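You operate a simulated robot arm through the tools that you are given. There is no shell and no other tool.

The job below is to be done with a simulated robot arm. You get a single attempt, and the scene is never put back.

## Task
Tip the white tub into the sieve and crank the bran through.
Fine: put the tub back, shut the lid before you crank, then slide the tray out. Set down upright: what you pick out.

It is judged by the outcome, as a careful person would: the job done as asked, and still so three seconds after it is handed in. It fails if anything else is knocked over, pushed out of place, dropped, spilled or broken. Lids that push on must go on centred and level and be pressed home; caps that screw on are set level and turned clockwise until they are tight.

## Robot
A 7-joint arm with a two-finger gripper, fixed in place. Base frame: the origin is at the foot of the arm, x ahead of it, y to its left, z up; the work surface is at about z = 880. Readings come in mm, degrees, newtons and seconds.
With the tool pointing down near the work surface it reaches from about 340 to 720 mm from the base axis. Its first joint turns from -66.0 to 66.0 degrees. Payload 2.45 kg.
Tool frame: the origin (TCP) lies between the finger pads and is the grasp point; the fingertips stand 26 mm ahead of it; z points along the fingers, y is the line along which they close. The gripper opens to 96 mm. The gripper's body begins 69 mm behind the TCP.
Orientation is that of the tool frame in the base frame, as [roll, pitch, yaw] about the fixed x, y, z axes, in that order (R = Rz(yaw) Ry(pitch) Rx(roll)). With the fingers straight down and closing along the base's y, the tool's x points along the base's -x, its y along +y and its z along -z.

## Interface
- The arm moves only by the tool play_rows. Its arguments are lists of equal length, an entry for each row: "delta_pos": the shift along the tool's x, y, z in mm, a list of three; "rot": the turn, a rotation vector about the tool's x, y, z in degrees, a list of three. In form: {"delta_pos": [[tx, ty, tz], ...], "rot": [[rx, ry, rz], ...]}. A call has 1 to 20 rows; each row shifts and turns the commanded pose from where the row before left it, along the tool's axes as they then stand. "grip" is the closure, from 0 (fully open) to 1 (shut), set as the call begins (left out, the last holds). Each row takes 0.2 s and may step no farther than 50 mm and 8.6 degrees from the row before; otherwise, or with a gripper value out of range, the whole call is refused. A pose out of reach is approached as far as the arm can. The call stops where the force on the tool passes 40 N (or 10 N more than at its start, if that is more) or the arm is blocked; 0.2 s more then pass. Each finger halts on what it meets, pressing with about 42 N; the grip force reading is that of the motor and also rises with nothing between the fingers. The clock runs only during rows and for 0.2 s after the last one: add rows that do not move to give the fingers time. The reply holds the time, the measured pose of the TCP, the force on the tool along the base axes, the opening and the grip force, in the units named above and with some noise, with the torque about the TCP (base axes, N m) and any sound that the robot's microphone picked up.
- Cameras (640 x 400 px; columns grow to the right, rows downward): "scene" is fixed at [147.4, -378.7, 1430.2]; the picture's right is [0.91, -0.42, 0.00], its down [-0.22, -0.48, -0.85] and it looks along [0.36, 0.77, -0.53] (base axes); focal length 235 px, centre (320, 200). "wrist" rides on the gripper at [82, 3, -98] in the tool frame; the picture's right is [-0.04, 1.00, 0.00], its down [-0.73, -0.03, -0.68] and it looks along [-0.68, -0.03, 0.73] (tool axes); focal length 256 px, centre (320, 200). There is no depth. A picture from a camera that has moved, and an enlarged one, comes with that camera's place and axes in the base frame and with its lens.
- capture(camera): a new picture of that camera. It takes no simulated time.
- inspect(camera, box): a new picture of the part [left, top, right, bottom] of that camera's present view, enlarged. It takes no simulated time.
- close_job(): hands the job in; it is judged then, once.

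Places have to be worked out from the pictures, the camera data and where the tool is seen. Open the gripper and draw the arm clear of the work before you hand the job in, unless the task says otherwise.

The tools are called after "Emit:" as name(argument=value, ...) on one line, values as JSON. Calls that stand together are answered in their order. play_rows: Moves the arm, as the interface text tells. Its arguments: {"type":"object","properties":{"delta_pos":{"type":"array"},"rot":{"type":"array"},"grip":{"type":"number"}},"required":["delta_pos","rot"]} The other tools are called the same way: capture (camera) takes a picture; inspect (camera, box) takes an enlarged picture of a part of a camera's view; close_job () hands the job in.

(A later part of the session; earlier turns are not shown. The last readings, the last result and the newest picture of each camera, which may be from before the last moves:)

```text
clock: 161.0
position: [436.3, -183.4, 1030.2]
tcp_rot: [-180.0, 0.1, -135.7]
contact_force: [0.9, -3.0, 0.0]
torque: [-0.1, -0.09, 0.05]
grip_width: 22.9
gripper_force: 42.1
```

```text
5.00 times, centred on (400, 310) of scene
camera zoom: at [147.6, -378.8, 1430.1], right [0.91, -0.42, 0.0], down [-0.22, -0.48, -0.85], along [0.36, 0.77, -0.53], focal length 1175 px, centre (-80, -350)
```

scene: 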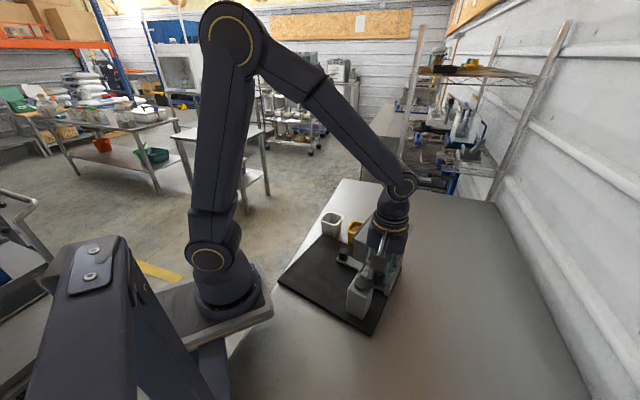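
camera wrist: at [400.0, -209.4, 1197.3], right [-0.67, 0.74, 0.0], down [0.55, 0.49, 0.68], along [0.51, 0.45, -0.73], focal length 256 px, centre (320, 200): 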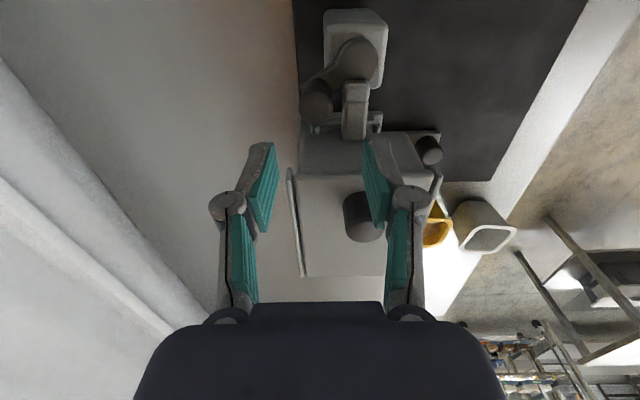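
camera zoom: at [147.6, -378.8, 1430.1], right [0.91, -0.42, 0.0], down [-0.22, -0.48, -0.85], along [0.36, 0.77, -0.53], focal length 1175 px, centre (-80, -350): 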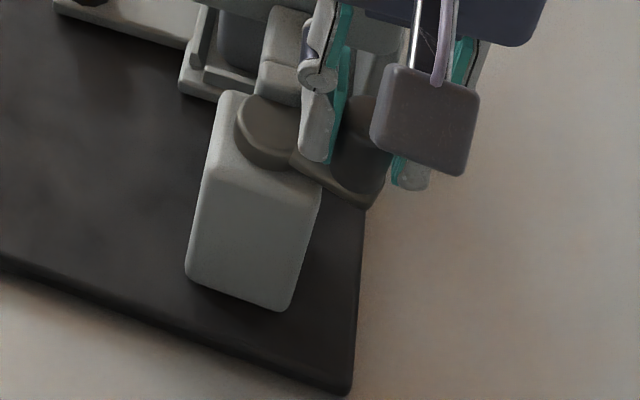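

Still free. Two more 5° steps.

Emit:
play_rows(delta_pos=[[2.88, 1.19, 0], [2.76, 1.44, 0], [0, 0, 0]], rot=[[0, 0, 0], [0, 0, 0], [0, 0, 0]])

Emit:
inspect(camera="scene", box=[370, 270, 430, 350])

```text
clock: 161.8
position: [429.8, -187.1, 1030.0]
tcp_rot: [179.8, 0.0, -135.7]
contact_force: [-0.6, 2.5, -0.7]
torque: [-0.12, 0.03, 0.03]
grip_width: 22.7
gripper_force: 41.5
```

```text
5.00 times, centred on (400, 310) of scene
camera zoom: at [147.6, -378.7, 1430.1], right [0.91, -0.42, 0.0], down [-0.22, -0.48, -0.85], along [0.36, 0.77, -0.53], focal length 1175 px, centre (-80, -350)
```

zoom: 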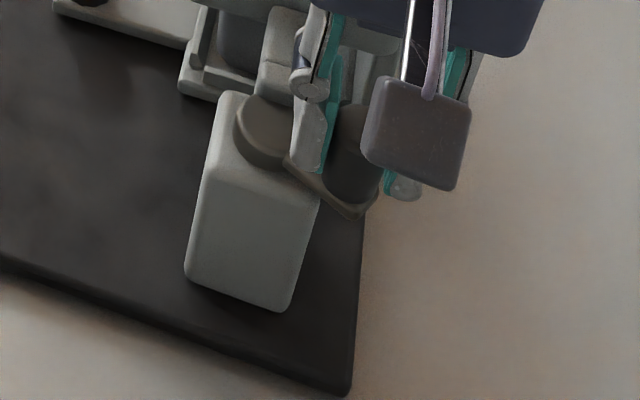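

Still turning with ~2 N. Next 10°.

Emit:
play_rows(delta_pos=[[2.63, 1.67, 0], [2.47, 1.9, 0], [0, 0, 0]], rot=[[0, 0, 0], [0, 0, 0], [0, 0, 0]])

Emit:
inspect(camera="scene", box=[370, 270, 430, 350])

```text
clock: 162.6
position: [424.9, -187.0, 1029.6]
tcp_rot: [179.9, -0.1, -135.7]
contact_force: [-0.6, 3.0, -0.6]
torque: [-0.16, 0.15, -0.01]
grip_width: 22.9
gripper_force: 41.6
```

```text
5.00 times, centred on (400, 310) of scene
camera zoom: at [147.6, -378.7, 1430.1], right [0.91, -0.42, 0.0], down [-0.22, -0.48, -0.85], along [0.36, 0.77, -0.53], focal length 1175 px, centre (-80, -350)
```

zoom: 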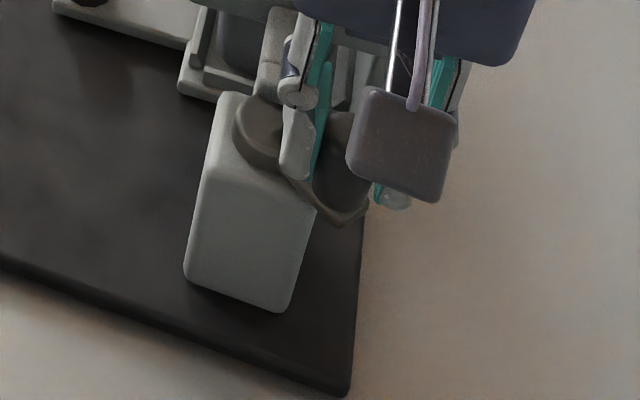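

Still turning. I'll do the next 20° and check.

Emit:
play_rows(delta_pos=[[2.3, 2.1, 0], [2.1, 2.3, 0], [1.9, 2.47, 0], [1.67, 2.63, 0], [0, 0, 0]], rot=[[0, 0, 0], [0, 0, 0], [0, 0, 0], [0, 0, 0], [0, 0, 0]])

Emit:
inspect(camera="scene", box=[370, 270, 430, 350])

```text
clock: 163.8
position: [412.1, -187.2, 1031.1]
tcp_rot: [-179.8, 0.0, -135.8]
contact_force: [0.1, -5.6, -0.1]
torque: [-0.21, -0.04, -0.04]
grip_width: 22.8
gripper_force: 42.0
```

```text
5.00 times, centred on (400, 310) of scene
camera zoom: at [147.5, -378.9, 1430.1], right [0.91, -0.42, 0.0], down [-0.22, -0.48, -0.85], along [0.36, 0.77, -0.53], focal length 1175 px, centre (-80, -350)
```

zoom: 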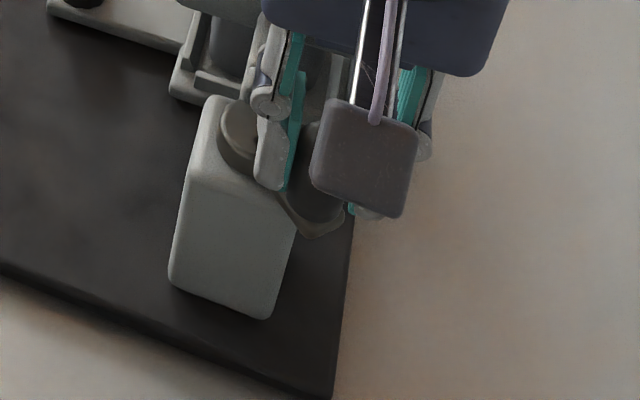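

In that last step the plate shifted (~8 mm), so the crank's stop is near ~215°, and it is fully cranked. I'll swing the knob back counter-clockwise (free direction) to a position where a radial pull can bring the machine back in +x.

Emit:
play_rows(delta_pos=[[-5.53, -3.22, 0], [-5.83, -2.12, 0], [-6.11, -1.07, 0], [-6.2, 0, 0], [0, 0, 0]], rot=[[0, 0, 0], [0, 0, 0], [0, 0, 0], [0, 0, 0], [0, 0, 0]])

Emit:
inspect(camera="scene", box=[370, 270, 430, 350])

```text
clock: 165.0
position: [433.9, -174.9, 1031.4]
tcp_rot: [-180.0, 0.1, -135.8]
contact_force: [2.7, -2.4, 0.2]
torque: [0.28, -0.45, 0.05]
grip_width: 22.8
gripper_force: 41.8
```

```text
5.00 times, centred on (400, 310) of scene
camera zoom: at [147.6, -378.8, 1430.1], right [0.91, -0.42, 0.0], down [-0.22, -0.48, -0.85], along [0.36, 0.77, -0.53], focal length 1175 px, centre (-80, -350)
```

zoom: 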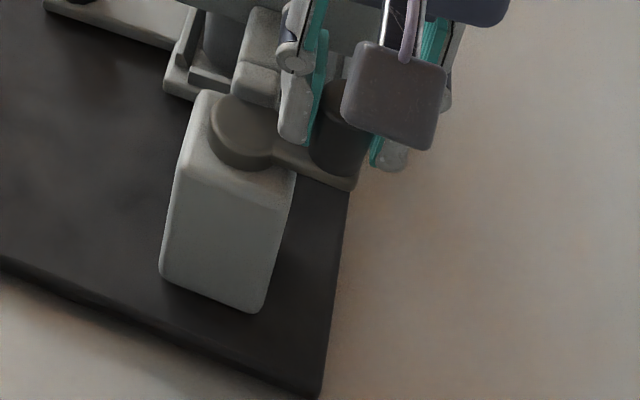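

The plate is creeping with my small tracking errors; I'll re-fit the pivot (≈(410,-148.5)) and continue the counter-clockwise swing to ~135°.

Emit:
play_rows(delta_pos=[[-6.19, 0.33, 0], [-6.05, 1.39, 0], [0, 0, 0]], rot=[[0, 0, 0], [0, 0, 0], [0, 0, 0]])

Emit:
play_rows(delta_pos=[[-5.71, 2.43, 0], [-5.21, 3.38, 0], [-3.25, 2.88, 0], [0, 0, 0]], rot=[[0, 0, 0], [0, 0, 0], [0, 0, 0], [0, 0, 0]])

Emit:
inspect(camera="scene", box=[370, 270, 430, 350])

```text
clock: 165.8
position: [440.2, -166.8, 1030.7]
tcp_rot: [179.9, 0.1, -135.6]
contact_force: [2.1, -2.0, 0.8]
torque: [0.3, -0.54, -0.01]
grip_width: 22.7
gripper_force: 42.1
```

```text
clock: 166.8
position: [444.5, -148.2, 1028.9]
tcp_rot: [180.0, 0.0, -135.7]
contact_force: [-7.4, -0.2, 5.8]
torque: [-0.06, 0.23, -0.02]
grip_width: 22.8
gripper_force: 41.7
```

```text
5.00 times, centred on (400, 310) of scene
camera zoom: at [147.1, -378.6, 1430.2], right [0.91, -0.42, 0.0], down [-0.22, -0.48, -0.85], along [0.36, 0.77, -0.53], focal length 1175 px, centre (-80, -350)
```

zoom: 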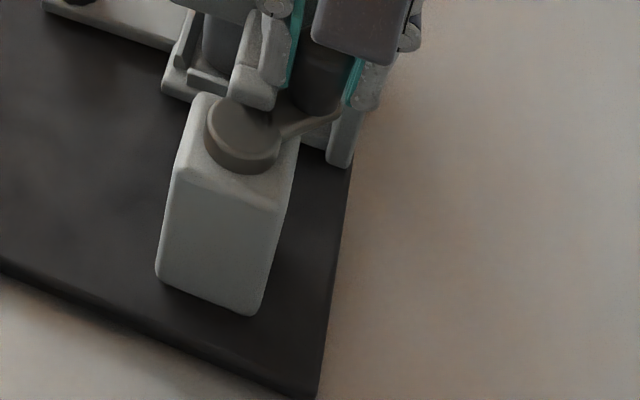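

The crank arm now points along +x. I'll measure the machine's present pose before pulling it back.

Emit:
inspect(camera="scene", box=[280, 190, 440, 350])

```text
2.50 times, centred on (360, 270) of scene
camera zoom: at [147.1, -378.6, 1430.2], right [0.91, -0.42, 0.0], down [-0.22, -0.48, -0.85], along [0.36, 0.77, -0.53], focal length 588 px, centre (220, 25)
```

zoom: 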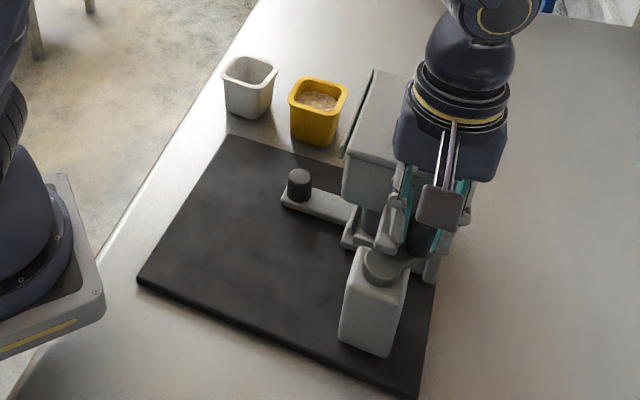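

Needed: about +10 mm in x and +3.6° CCW. A radial pull of ~14 mm on the knob toward +x gives roughly that.

Emit:
play_rows(delta_pos=[[-2.5, -2.44, 0], [-2.5, -2.44, 0], [-2.5, -2.44, 0], [-2.5, -2.44, 0], [0, 0, 0]], rot=[[0, 0, 0], [0, 0, 0], [0, 0, 0], [0, 0, 0], [0, 0, 0]])

Emit:
inspect(camera="scene", box=[280, 190, 440, 350])

```text
clock: 168.0
position: [459.5, -149.3, 1030.1]
tcp_rot: [179.9, 0.1, -135.7]
contact_force: [-3.6, -0.6, 0.3]
torque: [0.09, -0.13, -0.02]
grip_width: 22.8
gripper_force: 42.2
```

```text
2.50 times, centred on (360, 270) of scene
camera zoom: at [147.5, -378.7, 1430.1], right [0.91, -0.42, 0.0], down [-0.22, -0.48, -0.85], along [0.36, 0.77, -0.53], focal length 588 px, centre (220, 25)
```

zoom: 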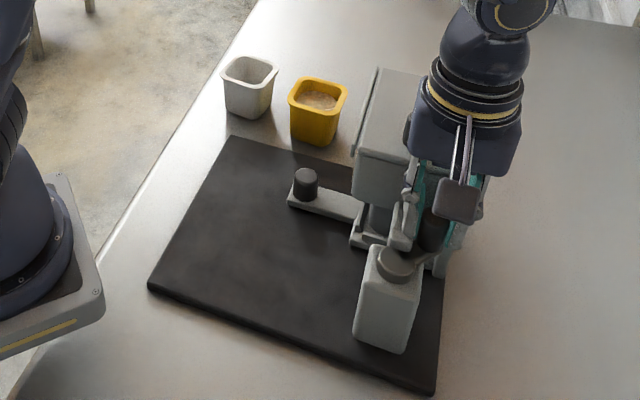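

The machine is again within a few millimetres of its original place. I'll release the crank and rise, then look at the tray pull.

Emit:
play_rows(delta_pos=[[0, 0, 0], [0, 0, 0], [0, 0, 0], [0, 0, -20], [0, 0, -40], [0, 0, -40], [0, 0, -30], [0, 0, 0]], rot=[[0, 0, 0], [0, 0, 0], [0, 0, 0], [0, 0, 0], [0, 0, 0], [0, 0, 0], [0, 0, 0], [0, 0, 0]], grip=0.5)

Emit:
inspect(camera="scene", box=[280, 190, 440, 350])

Emit:
capture(camera="wrist")

```text
clock: 169.8
position: [456.6, -149.9, 1160.3]
tcp_rot: [-179.9, 0.1, -135.8]
contact_force: [-0.1, 0.0, 0.4]
torque: [0.04, 0.04, -0.02]
grip_width: 47.7
gripper_force: 0.1
```

```text
2.50 times, centred on (360, 270) of scene
camera zoom: at [147.4, -378.7, 1430.2], right [0.91, -0.42, 0.0], down [-0.22, -0.48, -0.85], along [0.36, 0.77, -0.53], focal length 588 px, centre (220, 25)
```

zoom: 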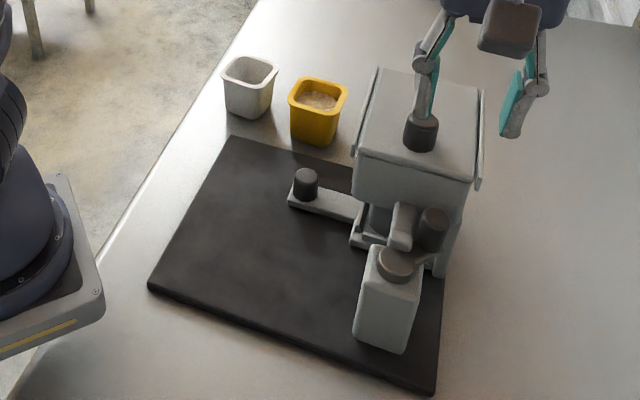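

```text
taken
camera wrist: at [395.6, -205.3, 1258.4], right [-0.67, 0.74, 0.0], down [0.55, 0.49, 0.68], along [0.51, 0.45, -0.73], focal length 256 px, centre (320, 200)
```

wrist: 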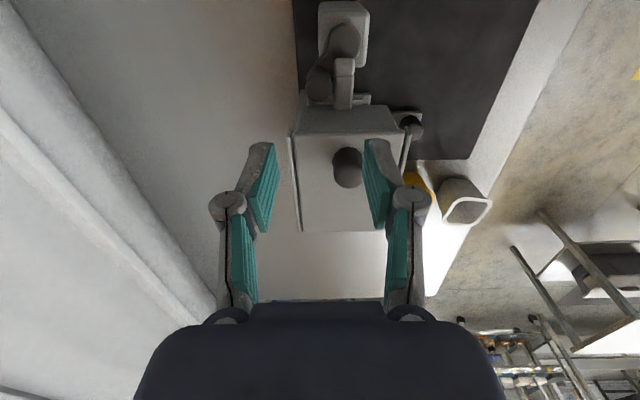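

Now I'll go above the tray's pull knob (near (434,15)) for a precise look.

Emit:
play_rows(delta_pos=[[-24.5, 34, 0], [-24.5, 34, 0], [-24.5, 34, 0], [-24.5, 34, 0], [0, 0, 45], [0, 0, 45], [0, 0, 0]], rot=[[0, 0, 0], [0, 0, 0], [0, 0, 0], [0, 0, 0], [0, 0, 0], [0, 0, 0], [0, 0, 0]])

Emit:
capture(camera="wrist")

Emit:
inspect(camera="scene", box=[320, 230, 400, 300])

```text
clock: 171.4
position: [433.8, 14.7, 1068.7]
tcp_rot: [-180.0, 0.1, -135.8]
contact_force: [-0.5, -0.6, 0.1]
torque: [0.04, -0.01, -0.01]
grip_width: 48.2
gripper_force: 0.1
```

```text
taken
camera wrist: at [372.8, -40.3, 1166.3], right [-0.67, 0.74, 0.0], down [0.55, 0.49, 0.68], along [0.51, 0.45, -0.73], focal length 256 px, centre (320, 200)
```

wrist: 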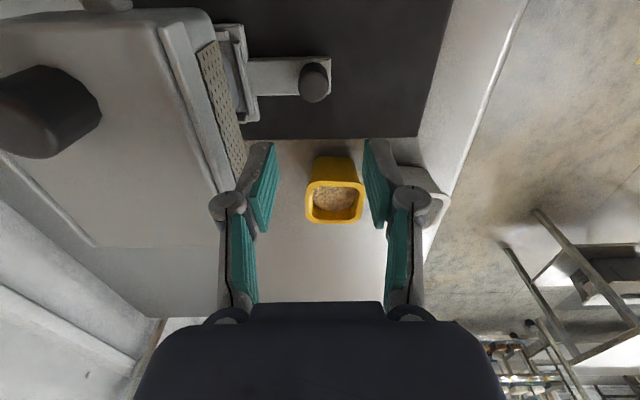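

```text
5.71 times, centred on (360, 265) of scene
camera zoom: at [147.4, -378.7, 1430.2], right [0.91, -0.42, 0.0], down [-0.22, -0.48, -0.85], along [0.36, 0.77, -0.53], focal length 1343 px, centre (91, -171)
```

zoom: 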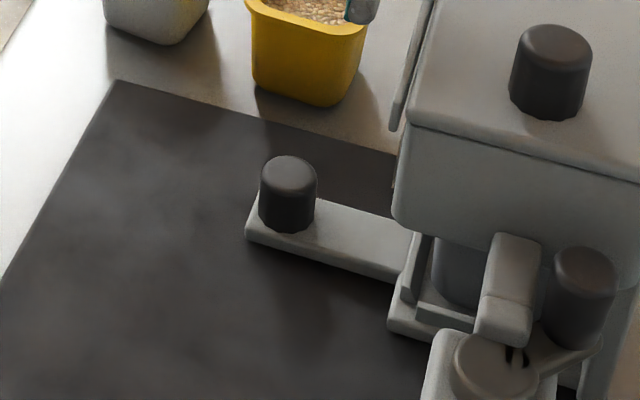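

The tray knob is at about (435,8). I'll shift over it and descend to z≈990 for a closer check of its height above the bar.

Emit:
play_rows(delta_pos=[[3.8, -5.6, 0], [0, 0, 40], [0, 0, 38], [0, 0, 0]], rot=[[0, 0, 0], [0, 0, 0], [0, 0, 0], [0, 0, 0]])

Emit:
capture(camera="wrist")

Emit:
inspect(camera="wrist", box=[220, 40, 420, 180])

```text
clock: 172.4
position: [434.7, 10.7, 992.4]
tcp_rot: [-180.0, 0.1, -135.7]
contact_force: [-0.1, 0.5, 0.3]
torque: [0.01, 0.0, 0.01]
grip_width: 48.1
gripper_force: 0.1
```

```text
taken
camera wrist: at [373.5, -44.4, 1091.7], right [-0.67, 0.74, 0.0], down [0.55, 0.49, 0.68], along [0.51, 0.45, -0.73], focal length 256 px, centre (320, 200)
```

wrist: 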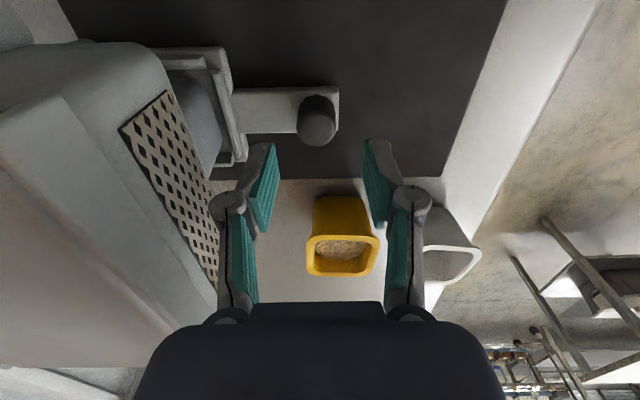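

```text
2.86 times, centred on (320, 110) of wrist
camera zoom: at [373.5, -44.4, 1091.7], right [-0.67, 0.74, 0.0], down [0.55, 0.49, 0.68], along [0.51, 0.45, -0.73], focal length 731 px, centre (320, 457)
```

zoom: 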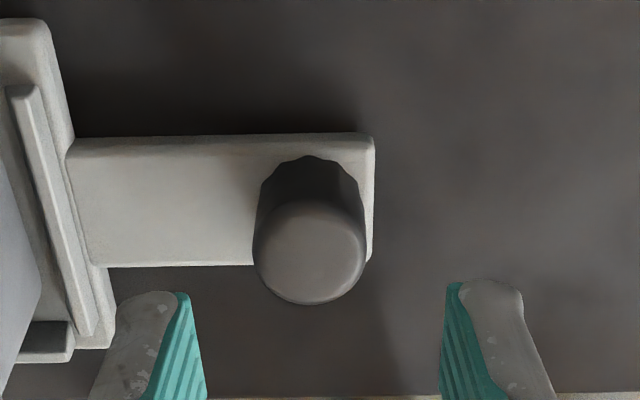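

The knob spans about z 912–939. I'll align and descend so the fingertips stop ~4 mm above the bar, then grip.

Emit:
play_rows(delta_pos=[[3.1, -2.9, 0], [0, 0, 20], [0, 0, 20], [0, 0, 9.5], [0, 0, 0]], rot=[[0, 0, 0], [0, 0, 0], [0, 0, 0], [0, 0, 0], [0, 0, 0]])

Emit:
play_rows(delta_pos=[[0, 0, 0], [0, 0, 0], [0, 0, 0], [0, 0, 0]], rot=[[0, 0, 0], [0, 0, 0], [0, 0, 0], [0, 0, 0]], grip=1)

Emit:
inspect(camera="scene", box=[310, 220, 430, 350])

```text
clock: 173.6
position: [434.3, 7.6, 942.5]
tcp_rot: [180.0, 0.0, -135.7]
contact_force: [-0.6, -0.2, 0.2]
torque: [0.01, 0.01, 0.01]
grip_width: 47.8
gripper_force: 0.1
```

```text
clock: 174.6
position: [433.6, 6.4, 943.1]
tcp_rot: [180.0, 0.0, -135.6]
contact_force: [-5.4, 6.7, 0.7]
torque: [0.24, 0.17, -0.08]
grip_width: 27.0
gripper_force: 41.7
```

```text
3.08 times, centred on (370, 285) of scene
camera zoom: at [147.2, -378.5, 1430.2], right [0.91, -0.42, 0.0], down [-0.22, -0.48, -0.85], along [0.36, 0.77, -0.53], focal length 723 px, centre (166, -62)
```

zoom: 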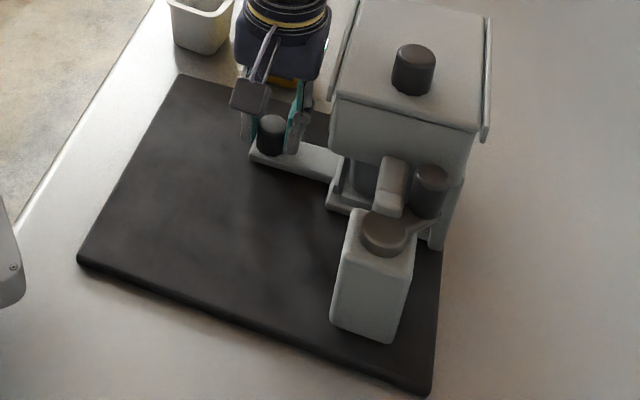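

Gripped. I'll pull the tray gently outward (+w) 16 mm and check that only the tray moves.

Emit:
play_rows(delta_pos=[[0, 3, 0], [0, 4, 0], [0, 4, 0], [0, 5, 0], [0, 0, 0]], rot=[[0, 0, 0], [0, 0, 0], [0, 0, 0], [0, 0, 0], [0, 0, 0]])

Emit:
inspect(camera="scene", box=[310, 220, 430, 350])

```text
clock: 175.8
position: [423.0, 17.9, 943.9]
tcp_rot: [-179.9, 0.0, -135.9]
contact_force: [-1.4, -2.9, -0.6]
torque: [0.38, -0.46, -0.34]
grip_width: 26.9
gripper_force: 42.4
```

```text
3.08 times, centred on (370, 285) of scene
camera zoom: at [147.5, -378.7, 1430.1], right [0.91, -0.42, 0.0], down [-0.22, -0.48, -0.85], along [0.36, 0.77, -0.53], focal length 723 px, centre (166, -62)
```

zoom: 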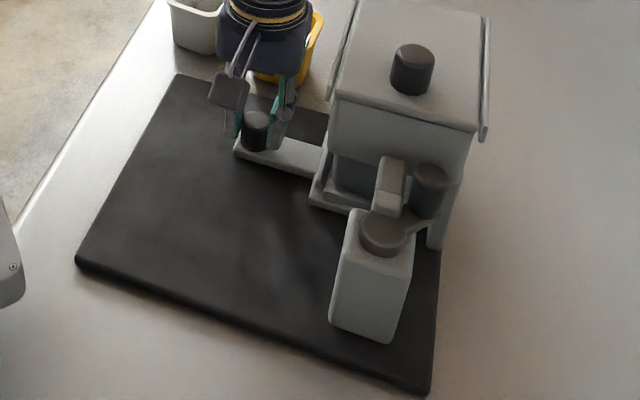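

Only the tray moves. I'll pull another 24 mm and look into the cup.

Emit:
play_rows(delta_pos=[[0, 4, 0], [0, 5, 0], [0, 5, 0], [0, 5, 0], [0, 5, 0], [0, 0, 0]], rot=[[0, 0, 0], [0, 0, 0], [0, 0, 0], [0, 0, 0], [0, 0, 0], [0, 0, 0]])

Emit:
inspect(camera="scene", box=[310, 220, 430, 350])

Emit:
inspect(camera="scene", box=[350, 245, 400, 295])

Emit:
capture(camera="wrist")

```text
clock: 177.2
position: [407.2, 33.9, 943.8]
tcp_rot: [-179.9, 0.1, -135.6]
contact_force: [-0.2, -1.7, 16.3]
torque: [-0.5, 0.46, 0.02]
grip_width: 27.0
gripper_force: 42.1
```

```text
3.08 times, centred on (370, 285) of scene
camera zoom: at [147.2, -378.7, 1430.2], right [0.91, -0.42, 0.0], down [-0.22, -0.48, -0.85], along [0.36, 0.77, -0.53], focal length 723 px, centre (166, -62)
```

zoom: 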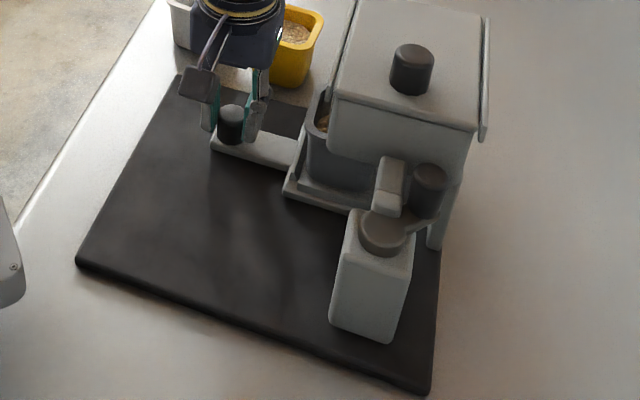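

```text
8.00 times, centred on (375, 270) of scene
camera zoom: at [147.2, -378.7, 1430.2], right [0.91, -0.42, 0.0], down [-0.22, -0.48, -0.85], along [0.36, 0.77, -0.53], focal length 1880 px, centre (-120, -360)
```

zoom: 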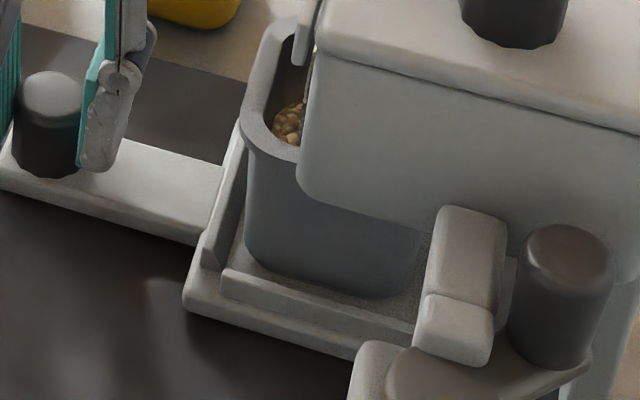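

```text
taken
camera wrist: at [346.0, -21.0, 1041.2], right [-0.67, 0.74, 0.0], down [0.54, 0.49, 0.68], along [0.51, 0.45, -0.73], focal length 256 px, centre (320, 200)
```

wrist: 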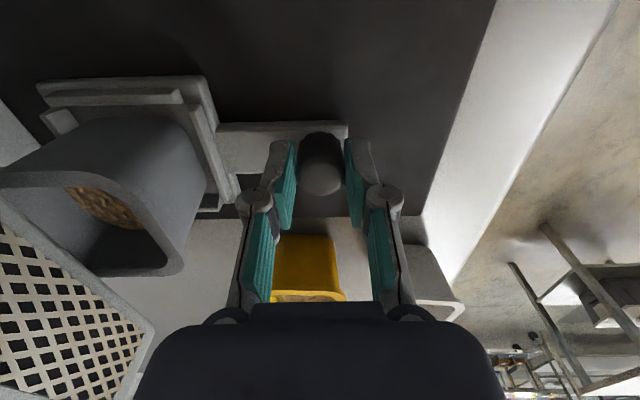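

The cup in the tray contains the bran — cranking worked. I'll relax the vertical load slightly and keep sliding the tray out.

Emit:
play_rows(delta_pos=[[0, 0, -1.5], [0, 4, 0], [0, 5, 0], [0, 5, 0], [0, 5, 0], [0, 0, 0]], rot=[[0, 0, 0], [0, 0, 0], [0, 0, 0], [0, 0, 0], [0, 0, 0], [0, 0, 0]])

Emit:
inspect(camera="scene", box=[310, 220, 430, 350])

```text
clock: 178.6
position: [394.5, 48.5, 943.5]
tcp_rot: [179.9, 0.0, -135.7]
contact_force: [-2.6, -3.4, -0.2]
torque: [-0.21, 0.13, -0.05]
grip_width: 27.2
gripper_force: 41.6
```

```text
3.08 times, centred on (370, 285) of scene
camera zoom: at [147.4, -378.7, 1430.1], right [0.91, -0.42, 0.0], down [-0.22, -0.48, -0.85], along [0.36, 0.77, -0.53], focal length 723 px, centre (166, -62)
```

zoom: 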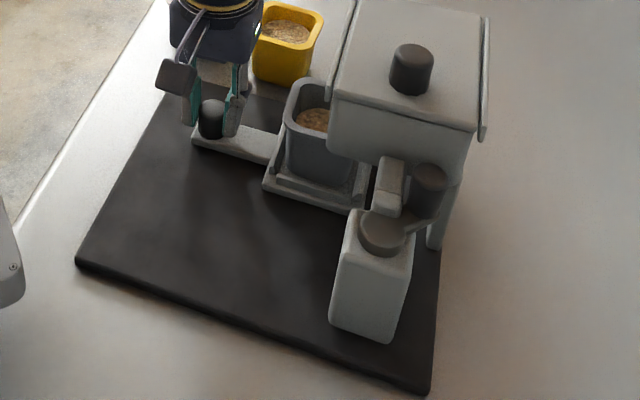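

The cup is coming out nicely with bran in it. Continuing 20 mm more.

Emit:
play_rows(delta_pos=[[0, 4, 0], [0, 5, 0], [0, 5, 0], [0, 5, 0], [0, 0, 0]], rot=[[0, 0, 0], [0, 0, 0], [0, 0, 0], [0, 0, 0], [0, 0, 0]])

Emit:
inspect(camera="scene", box=[310, 220, 430, 350])

```text
clock: 179.8
position: [380.7, 61.9, 943.3]
tcp_rot: [-180.0, 0.1, -135.7]
contact_force: [0.6, -0.1, 0.2]
torque: [0.3, -0.06, -0.02]
grip_width: 26.8
gripper_force: 41.8
```

```text
3.08 times, centred on (370, 285) of scene
camera zoom: at [147.6, -378.6, 1430.2], right [0.91, -0.42, 0.0], down [-0.22, -0.48, -0.85], along [0.36, 0.77, -0.53], focal length 723 px, centre (166, -62)
```

zoom: 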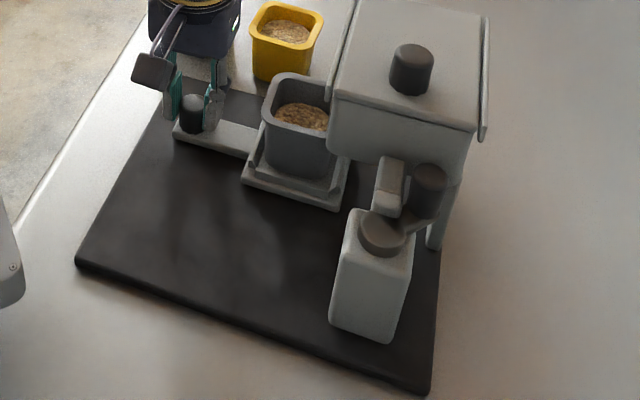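

Another 16 mm, watching for an end stop.

Emit:
play_rows(delta_pos=[[0, 4, 0], [0, 4, 0], [0, 4, 0], [0, 4, 0], [0, 0, 0]], rot=[[0, 0, 0], [0, 0, 0], [0, 0, 0], [0, 0, 0], [0, 0, 0]])

Emit:
inspect(camera="scene", box=[310, 220, 430, 350])

```text
clock: 181.0
position: [368.7, 72.8, 944.1]
tcp_rot: [-179.9, 0.1, -135.7]
contact_force: [-1.1, -0.2, 1.2]
torque: [0.36, -0.39, -0.08]
grip_width: 27.0
gripper_force: 41.8
```

```text
3.08 times, centred on (370, 285) of scene
camera zoom: at [147.4, -378.7, 1430.2], right [0.91, -0.42, 0.0], down [-0.22, -0.48, -0.85], along [0.36, 0.77, -0.53], focal length 723 px, centre (166, -62)
```

zoom: 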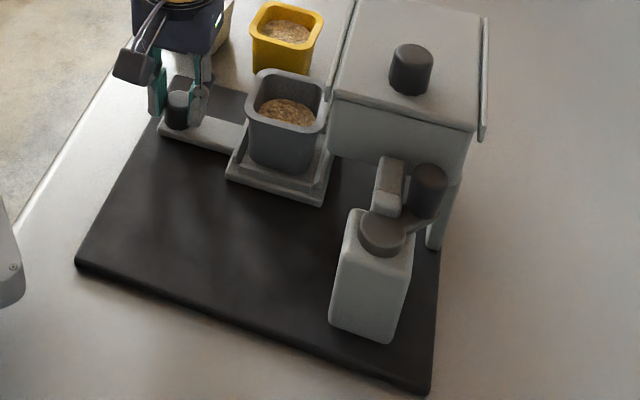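

The cup is fully clear of the hopper. I'll try 8 mm more to see if the stop is reached.

Emit:
play_rows(delta_pos=[[0, 4, 0], [0, 4, 0], [0, 0, 0]], rot=[[0, 0, 0], [0, 0, 0], [0, 0, 0]])

Emit:
inspect(camera="scene", box=[310, 220, 430, 350])

```text
clock: 181.8
position: [363.9, 78.4, 943.4]
tcp_rot: [-180.0, -0.1, -135.8]
contact_force: [2.5, -6.1, -0.3]
torque: [-0.24, 0.12, -0.07]
grip_width: 26.9
gripper_force: 41.9
```

```text
3.08 times, centred on (370, 285) of scene
camera zoom: at [147.6, -378.8, 1430.1], right [0.91, -0.42, 0.0], down [-0.22, -0.48, -0.85], along [0.36, 0.77, -0.53], focal length 723 px, centre (166, -62)
```

zoom: 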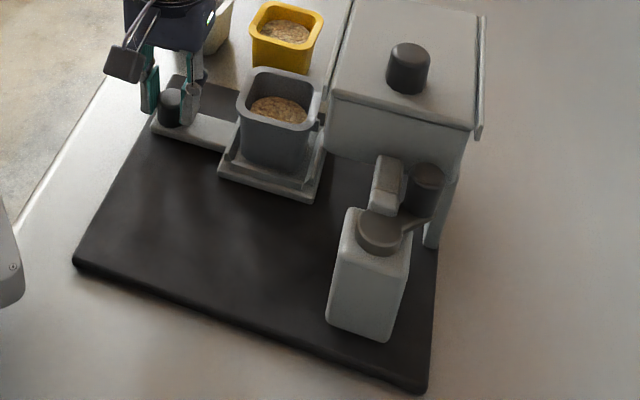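

The tray is at its outer stop (a light 6 N resistance). I'll relax, open the fingers and rise clear.

Emit:
play_rows(delta_pos=[[0, -1, 0], [0, 0, 0]], rot=[[0, 0, 0], [0, 0, 0]])

Emit:
play_rows(delta_pos=[[0, 0, 0], [0, 0, 0], [0, 0, 0], [0, 0, -15], [0, 0, -40], [0, 0, -45], [0, 0, -45], [0, 0, -45], [0, 0, 0]], rot=[[0, 0, 0], [0, 0, 0], [0, 0, 0], [0, 0, 0], [0, 0, 0], [0, 0, 0], [0, 0, 0], [0, 0, 0], [0, 0, 0]], grip=0.5)

Emit:
capture(camera="wrist")

Emit:
inspect(camera="scene", box=[280, 190, 440, 350])

```text
clock: 182.4
position: [363.3, 78.3, 944.1]
tcp_rot: [179.9, 0.0, -135.7]
contact_force: [-7.0, -2.8, 4.3]
torque: [-0.12, 0.29, -0.16]
grip_width: 27.2
gripper_force: 41.8
```

```text
clock: 184.4
position: [365.1, 76.4, 1133.9]
tcp_rot: [180.0, 0.1, -135.7]
contact_force: [0.1, 0.1, 0.9]
torque: [0.03, 0.01, -0.02]
grip_width: 48.1
gripper_force: 0.1
```

```text
taken
camera wrist: at [305.6, 21.6, 1231.4], right [-0.67, 0.74, 0.0], down [0.55, 0.49, 0.68], along [0.51, 0.45, -0.73], focal length 256 px, centre (320, 200)
```

wrist: 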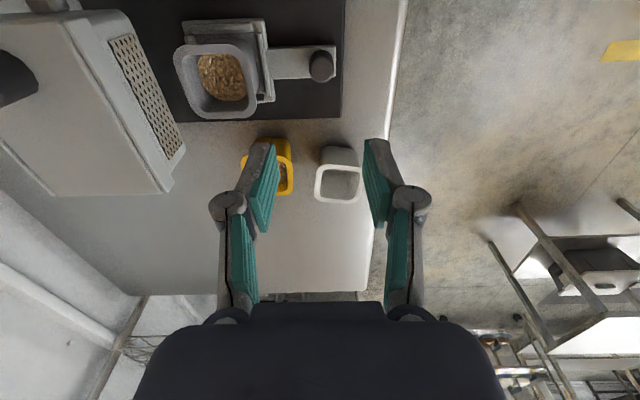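

```text
2.50 times, centred on (360, 270) of scene
camera zoom: at [147.4, -378.7, 1430.2], right [0.91, -0.42, 0.0], down [-0.22, -0.48, -0.85], along [0.36, 0.77, -0.53], focal length 588 px, centre (220, 25)
```

zoom: 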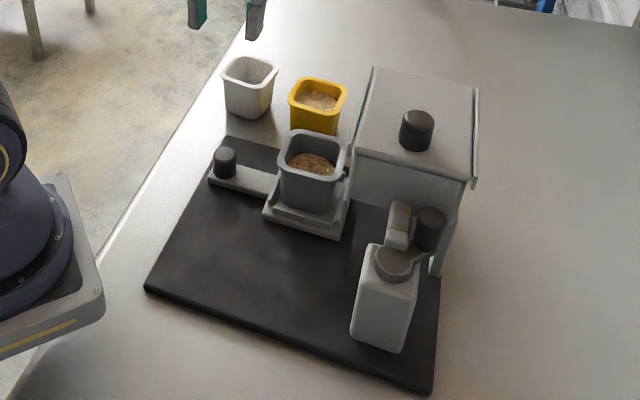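

The tray with its cup of bran is out. I'll zoom in to judge how full the cup is and check the table for any spill.

Emit:
inspect(camera="wrist", box=[160, 0, 360, 140])

Emit:
inspect(camera="scene", box=[325, 235, 385, 295])

Emit:
inspect(camera="scene", box=[310, 205, 380, 260])

```text
2.86 times, centred on (260, 70) of wrist
camera zoom: at [305.6, 21.6, 1231.4], right [-0.67, 0.74, 0.0], down [0.55, 0.49, 0.68], along [0.51, 0.45, -0.73], focal length 731 px, centre (491, 571)
```

zoom: 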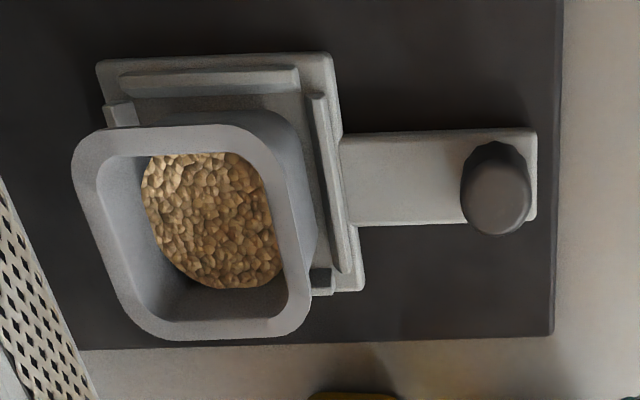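

```text
6.67 times, centred on (355, 265) of scene
camera zoom: at [147.4, -378.7, 1430.2], right [0.91, -0.42, 0.0], down [-0.22, -0.48, -0.85], along [0.36, 0.77, -0.53], focal length 1567 px, centre (87, -233)
```

zoom: 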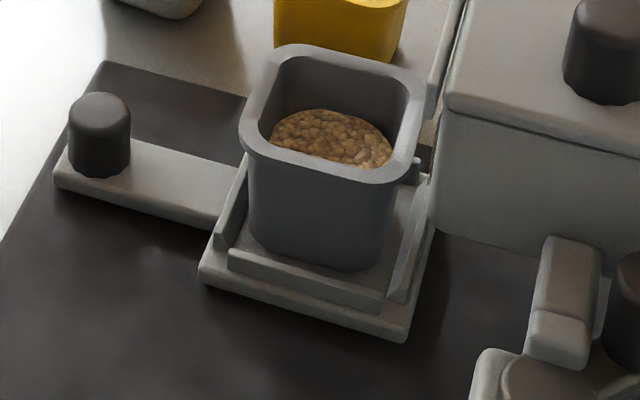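

```text
7.27 times, centred on (345, 232) of scene
camera zoom: at [147.4, -378.7, 1430.2], right [0.91, -0.42, 0.0], down [-0.22, -0.48, -0.85], along [0.36, 0.77, -0.53], focal length 1709 px, centre (138, -36)
```

zoom: 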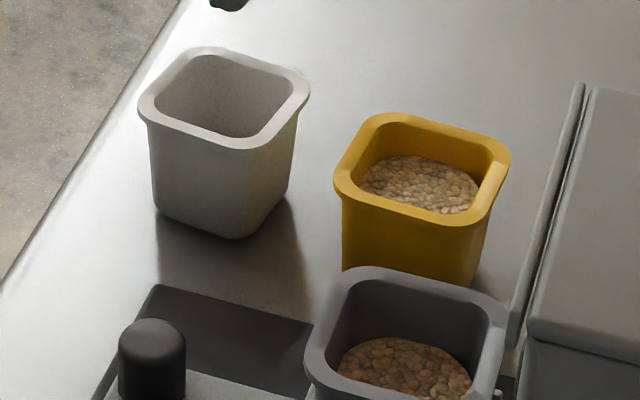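

The cup holds about the same depth of bran as the tub did, nothing is spilled. Finally I want to undo the ~11 mm nudge the plate gave the white tub: I'll come above it with fingers closing along the free (±s) direction.

Emit:
play_rows(delta_pos=[[0, 0, 0], [0, 0, 0], [0, 0, 0], [0, 0, 0], [0, 0, 0], [0, 0, 0], [0, 0, 0], [0, 0, 0], [0, 0, 0], [0, 0, 0], [0, 0, 0], [0, 0, 0], [5.8, 39.5, 0], [5.8, 39.5, 0], [5.8, 39.5, 0], [5.8, 39.5, 0], [0, 0, 0]], rot=[[0, 0, 7.5], [0, 0, 7.5], [0, 0, 7.5], [0, 0, 7.5], [0, 0, 7.5], [0, 0, 7.5], [0, 0, 7.5], [0, 0, 7.5], [0, 0, 7.5], [0, 0, 7.5], [0, 0, 7.5], [0, 0, 7.5], [0, 0, 0], [0, 0, 0], [0, 0, 0], [0, 0, 0], [0, 0, 0]], grip=0.08)

Emit:
capture(camera="wrist")

Emit:
inspect(camera="scene", box=[310, 205, 350, 245])

```text
clock: 188.0
position: [462.0, 203.6, 1134.3]
tcp_rot: [-179.9, 0.1, 134.2]
contact_force: [0.3, 0.0, -0.4]
torque: [0.01, 0.02, -0.02]
grip_width: 88.4
gripper_force: 0.0
```

```text
taken
camera wrist: at [407.3, 263.2, 1233.0], right [0.74, 0.67, 0.0], down [0.49, -0.55, 0.68], along [0.45, -0.5, -0.73], focal length 256 px, centre (320, 200)
```

wrist: 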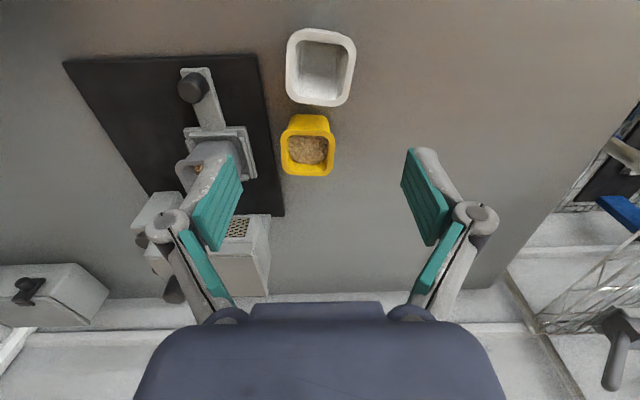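

```text
10.00 times, centred on (330, 225) of scene
camera zoom: at [147.4, -378.6, 1430.2], right [0.91, -0.42, 0.0], down [-0.22, -0.48, -0.85], along [0.36, 0.77, -0.53], focal length 2350 px, centre (220, -50)
```

zoom: 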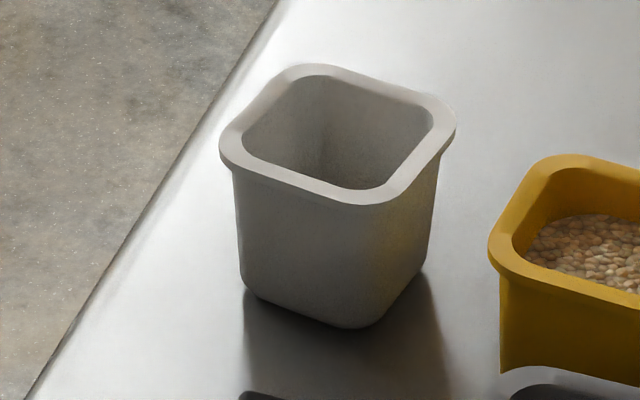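

The tub is also turned ~8°; closing the parallel fingers will square it up. I'll open fully, centre over it (about (459.5,205.5)) and lower to z≈985 to verify clearance.

Emit:
play_rows(delta_pos=[[3.1, -0.5, 0], [0, 0, 45], [0, 0, 45], [0, 0, 45], [0, 0, 14], [0, 0, 0]], rot=[[0, 0, 0], [0, 0, 0], [0, 0, 0], [0, 0, 0], [0, 0, 0], [0, 0, 0]], grip=0)

Emit:
capture(camera="wrist")

Emit:
inspect(camera="scene", box=[300, 190, 370, 250])

```text
clock: 189.4
position: [459.1, 208.0, 984.0]
tcp_rot: [179.8, -0.1, 134.3]
contact_force: [0.3, -0.4, 0.8]
torque: [-0.03, 0.0, 0.01]
grip_width: 96.1
gripper_force: 0.1
```

```text
taken
camera wrist: at [405.3, 267.9, 1082.7], right [0.74, 0.67, 0.0], down [0.49, -0.55, 0.68], along [0.45, -0.5, -0.73], focal length 256 px, centre (320, 200)
```

wrist: 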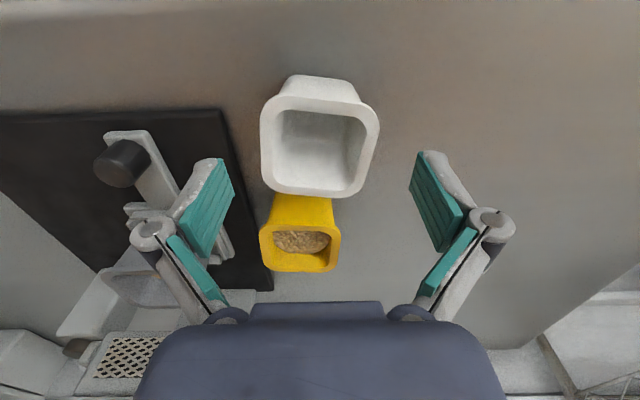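

```text
6.67 times, centred on (335, 220) of scene
camera zoom: at [147.4, -378.7, 1430.2], right [0.91, -0.42, 0.0], down [-0.22, -0.48, -0.85], along [0.36, 0.77, -0.53], focal length 1567 px, centre (220, 67)
```

zoom: 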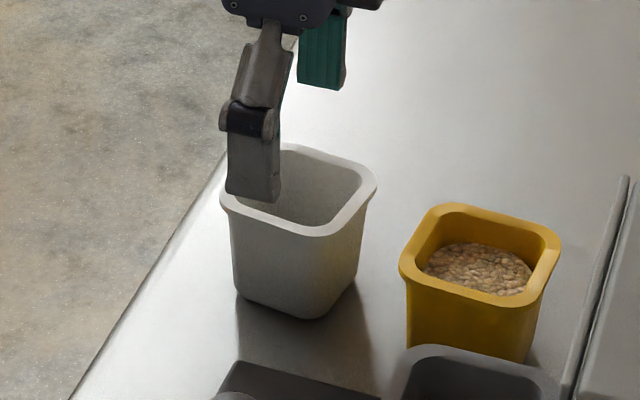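

The TCP is centred over the tub. I'll descend to z≈936 and close gently on it.

Emit:
play_rows(delta_pos=[[0, 0, 20], [0, 0, 18], [0, 0, 10], [0, 0, 0]], rot=[[0, 0, 0], [0, 0, 0], [0, 0, 0], [0, 0, 0]])

Emit:
inspect(camera="scene", box=[300, 190, 370, 250])

```text
clock: 190.4
position: [459.4, 209.1, 936.4]
tcp_rot: [179.9, 0.0, 134.2]
contact_force: [-0.9, -0.3, -0.6]
torque: [0.03, 0.01, 0.01]
grip_width: 96.0
gripper_force: 0.0
```

```text
6.67 times, centred on (335, 220) of scene
camera zoom: at [147.4, -378.7, 1430.2], right [0.91, -0.42, 0.0], down [-0.22, -0.48, -0.85], along [0.36, 0.77, -0.53], focal length 1567 px, centre (220, 67)
```

zoom: 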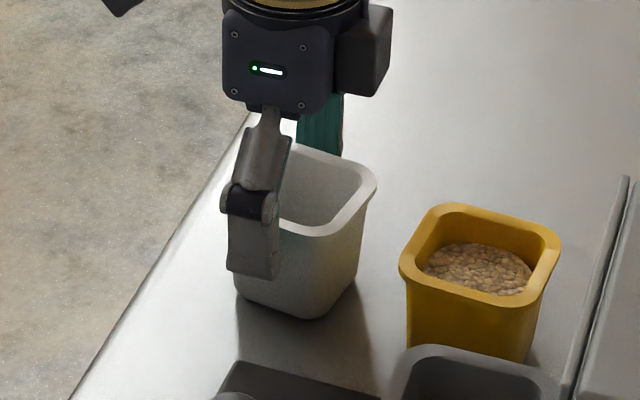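

Fingers are beside the tub without contact. Closing.

Emit:
play_rows(delta_pos=[[0, 0, 0], [0, 0, 0], [0, 0, 0], [0, 0, 0], [0, 0, 0]], rot=[[0, 0, 0], [0, 0, 0], [0, 0, 0], [0, 0, 0], [0, 0, 0]], grip=1)

Emit:
capture(camera="wrist")

Emit:
inspect(camera="scene", box=[310, 205, 350, 245])

```text
clock: 191.6
position: [459.7, 207.3, 936.4]
tcp_rot: [179.9, 0.0, 134.2]
contact_force: [0.3, 0.1, 6.5]
torque: [-0.03, 0.04, 0.01]
grip_width: 59.2
gripper_force: 42.4
```

```text
taken
camera wrist: at [405.9, 268.1, 1034.9], right [0.74, 0.67, 0.0], down [0.49, -0.55, 0.68], along [0.46, -0.5, -0.73], focal length 256 px, centre (320, 200)
```

wrist: 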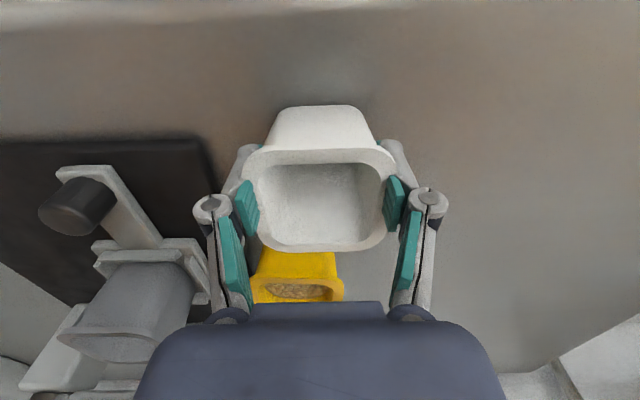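

```text
10.00 times, centred on (330, 225) of scene
camera zoom: at [147.3, -378.7, 1430.2], right [0.91, -0.42, 0.0], down [-0.22, -0.48, -0.85], along [0.36, 0.77, -0.53], focal length 2350 px, centre (220, -50)
```

zoom: 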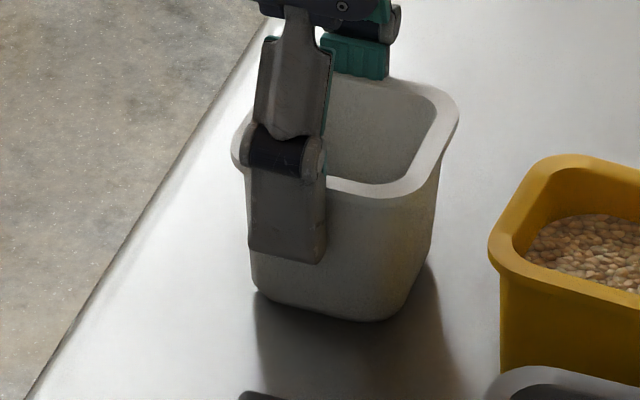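

The tub is squared up and gripped. Pixel comparison says it must move ~15 mm along tool -y; I'll lift ~2 mm, shift, and lower again.

Emit:
play_rows(delta_pos=[[0, 0, -2.5], [0, -4, 0], [0, -5, 0], [0, -4, 0], [0, -2, 0], [0, 0, 0]], rot=[[0, 0, 0], [0, 0, 0], [0, 0, 0], [0, 0, 0], [0, 0, 0], [0, 0, 0]])

Emit:
inspect(camera="scene", box=[310, 205, 350, 245])

```text
clock: 193.0
position: [450.1, 196.1, 939.7]
tcp_rot: [179.9, 0.0, 134.2]
contact_force: [0.3, -0.9, -0.2]
torque: [0.01, 0.03, 0.02]
grip_width: 58.8
gripper_force: 41.8
```

```text
10.00 times, centred on (330, 225) of scene
camera zoom: at [147.4, -378.7, 1430.2], right [0.91, -0.42, 0.0], down [-0.22, -0.48, -0.85], along [0.36, 0.77, -0.53], focal length 2350 px, centre (220, -50)
```

zoom: 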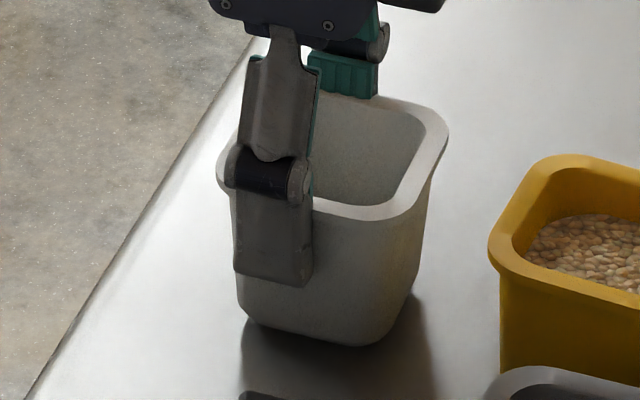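

Nearly matched. I'll give back ~2 mm and lower until contact.

Emit:
play_rows(delta_pos=[[0, 1.5, 0], [0, 0, 1.5], [0, 0, 0]], rot=[[0, 0, 0], [0, 0, 0], [0, 0, 0]])

Emit:
play_rows(delta_pos=[[0, 0, 1], [0, 0, 0]], rot=[[0, 0, 0], [0, 0, 0]])

Emit:
inspect(camera="scene", box=[310, 205, 350, 245])

```text
clock: 193.8
position: [449.9, 197.4, 938.0]
tcp_rot: [179.9, -0.1, 134.3]
contact_force: [-0.3, 0.5, -0.4]
torque: [0.0, 0.0, 0.05]
grip_width: 59.1
gripper_force: 42.0
```

```text
clock: 194.4
position: [449.8, 198.0, 936.3]
tcp_rot: [179.9, 0.0, 134.3]
contact_force: [0.8, -1.1, 2.3]
torque: [-0.02, 0.05, -0.03]
grip_width: 59.3
gripper_force: 42.5
```

```text
10.00 times, centred on (330, 225) of scene
camera zoom: at [147.4, -378.7, 1430.2], right [0.91, -0.42, 0.0], down [-0.22, -0.48, -0.85], along [0.36, 0.77, -0.53], focal length 2350 px, centre (220, -50)
```

zoom: 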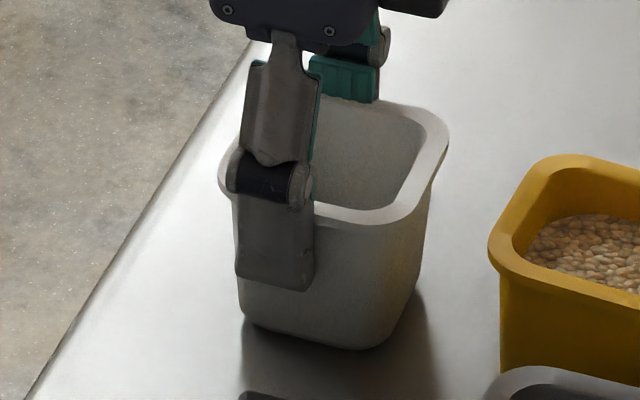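

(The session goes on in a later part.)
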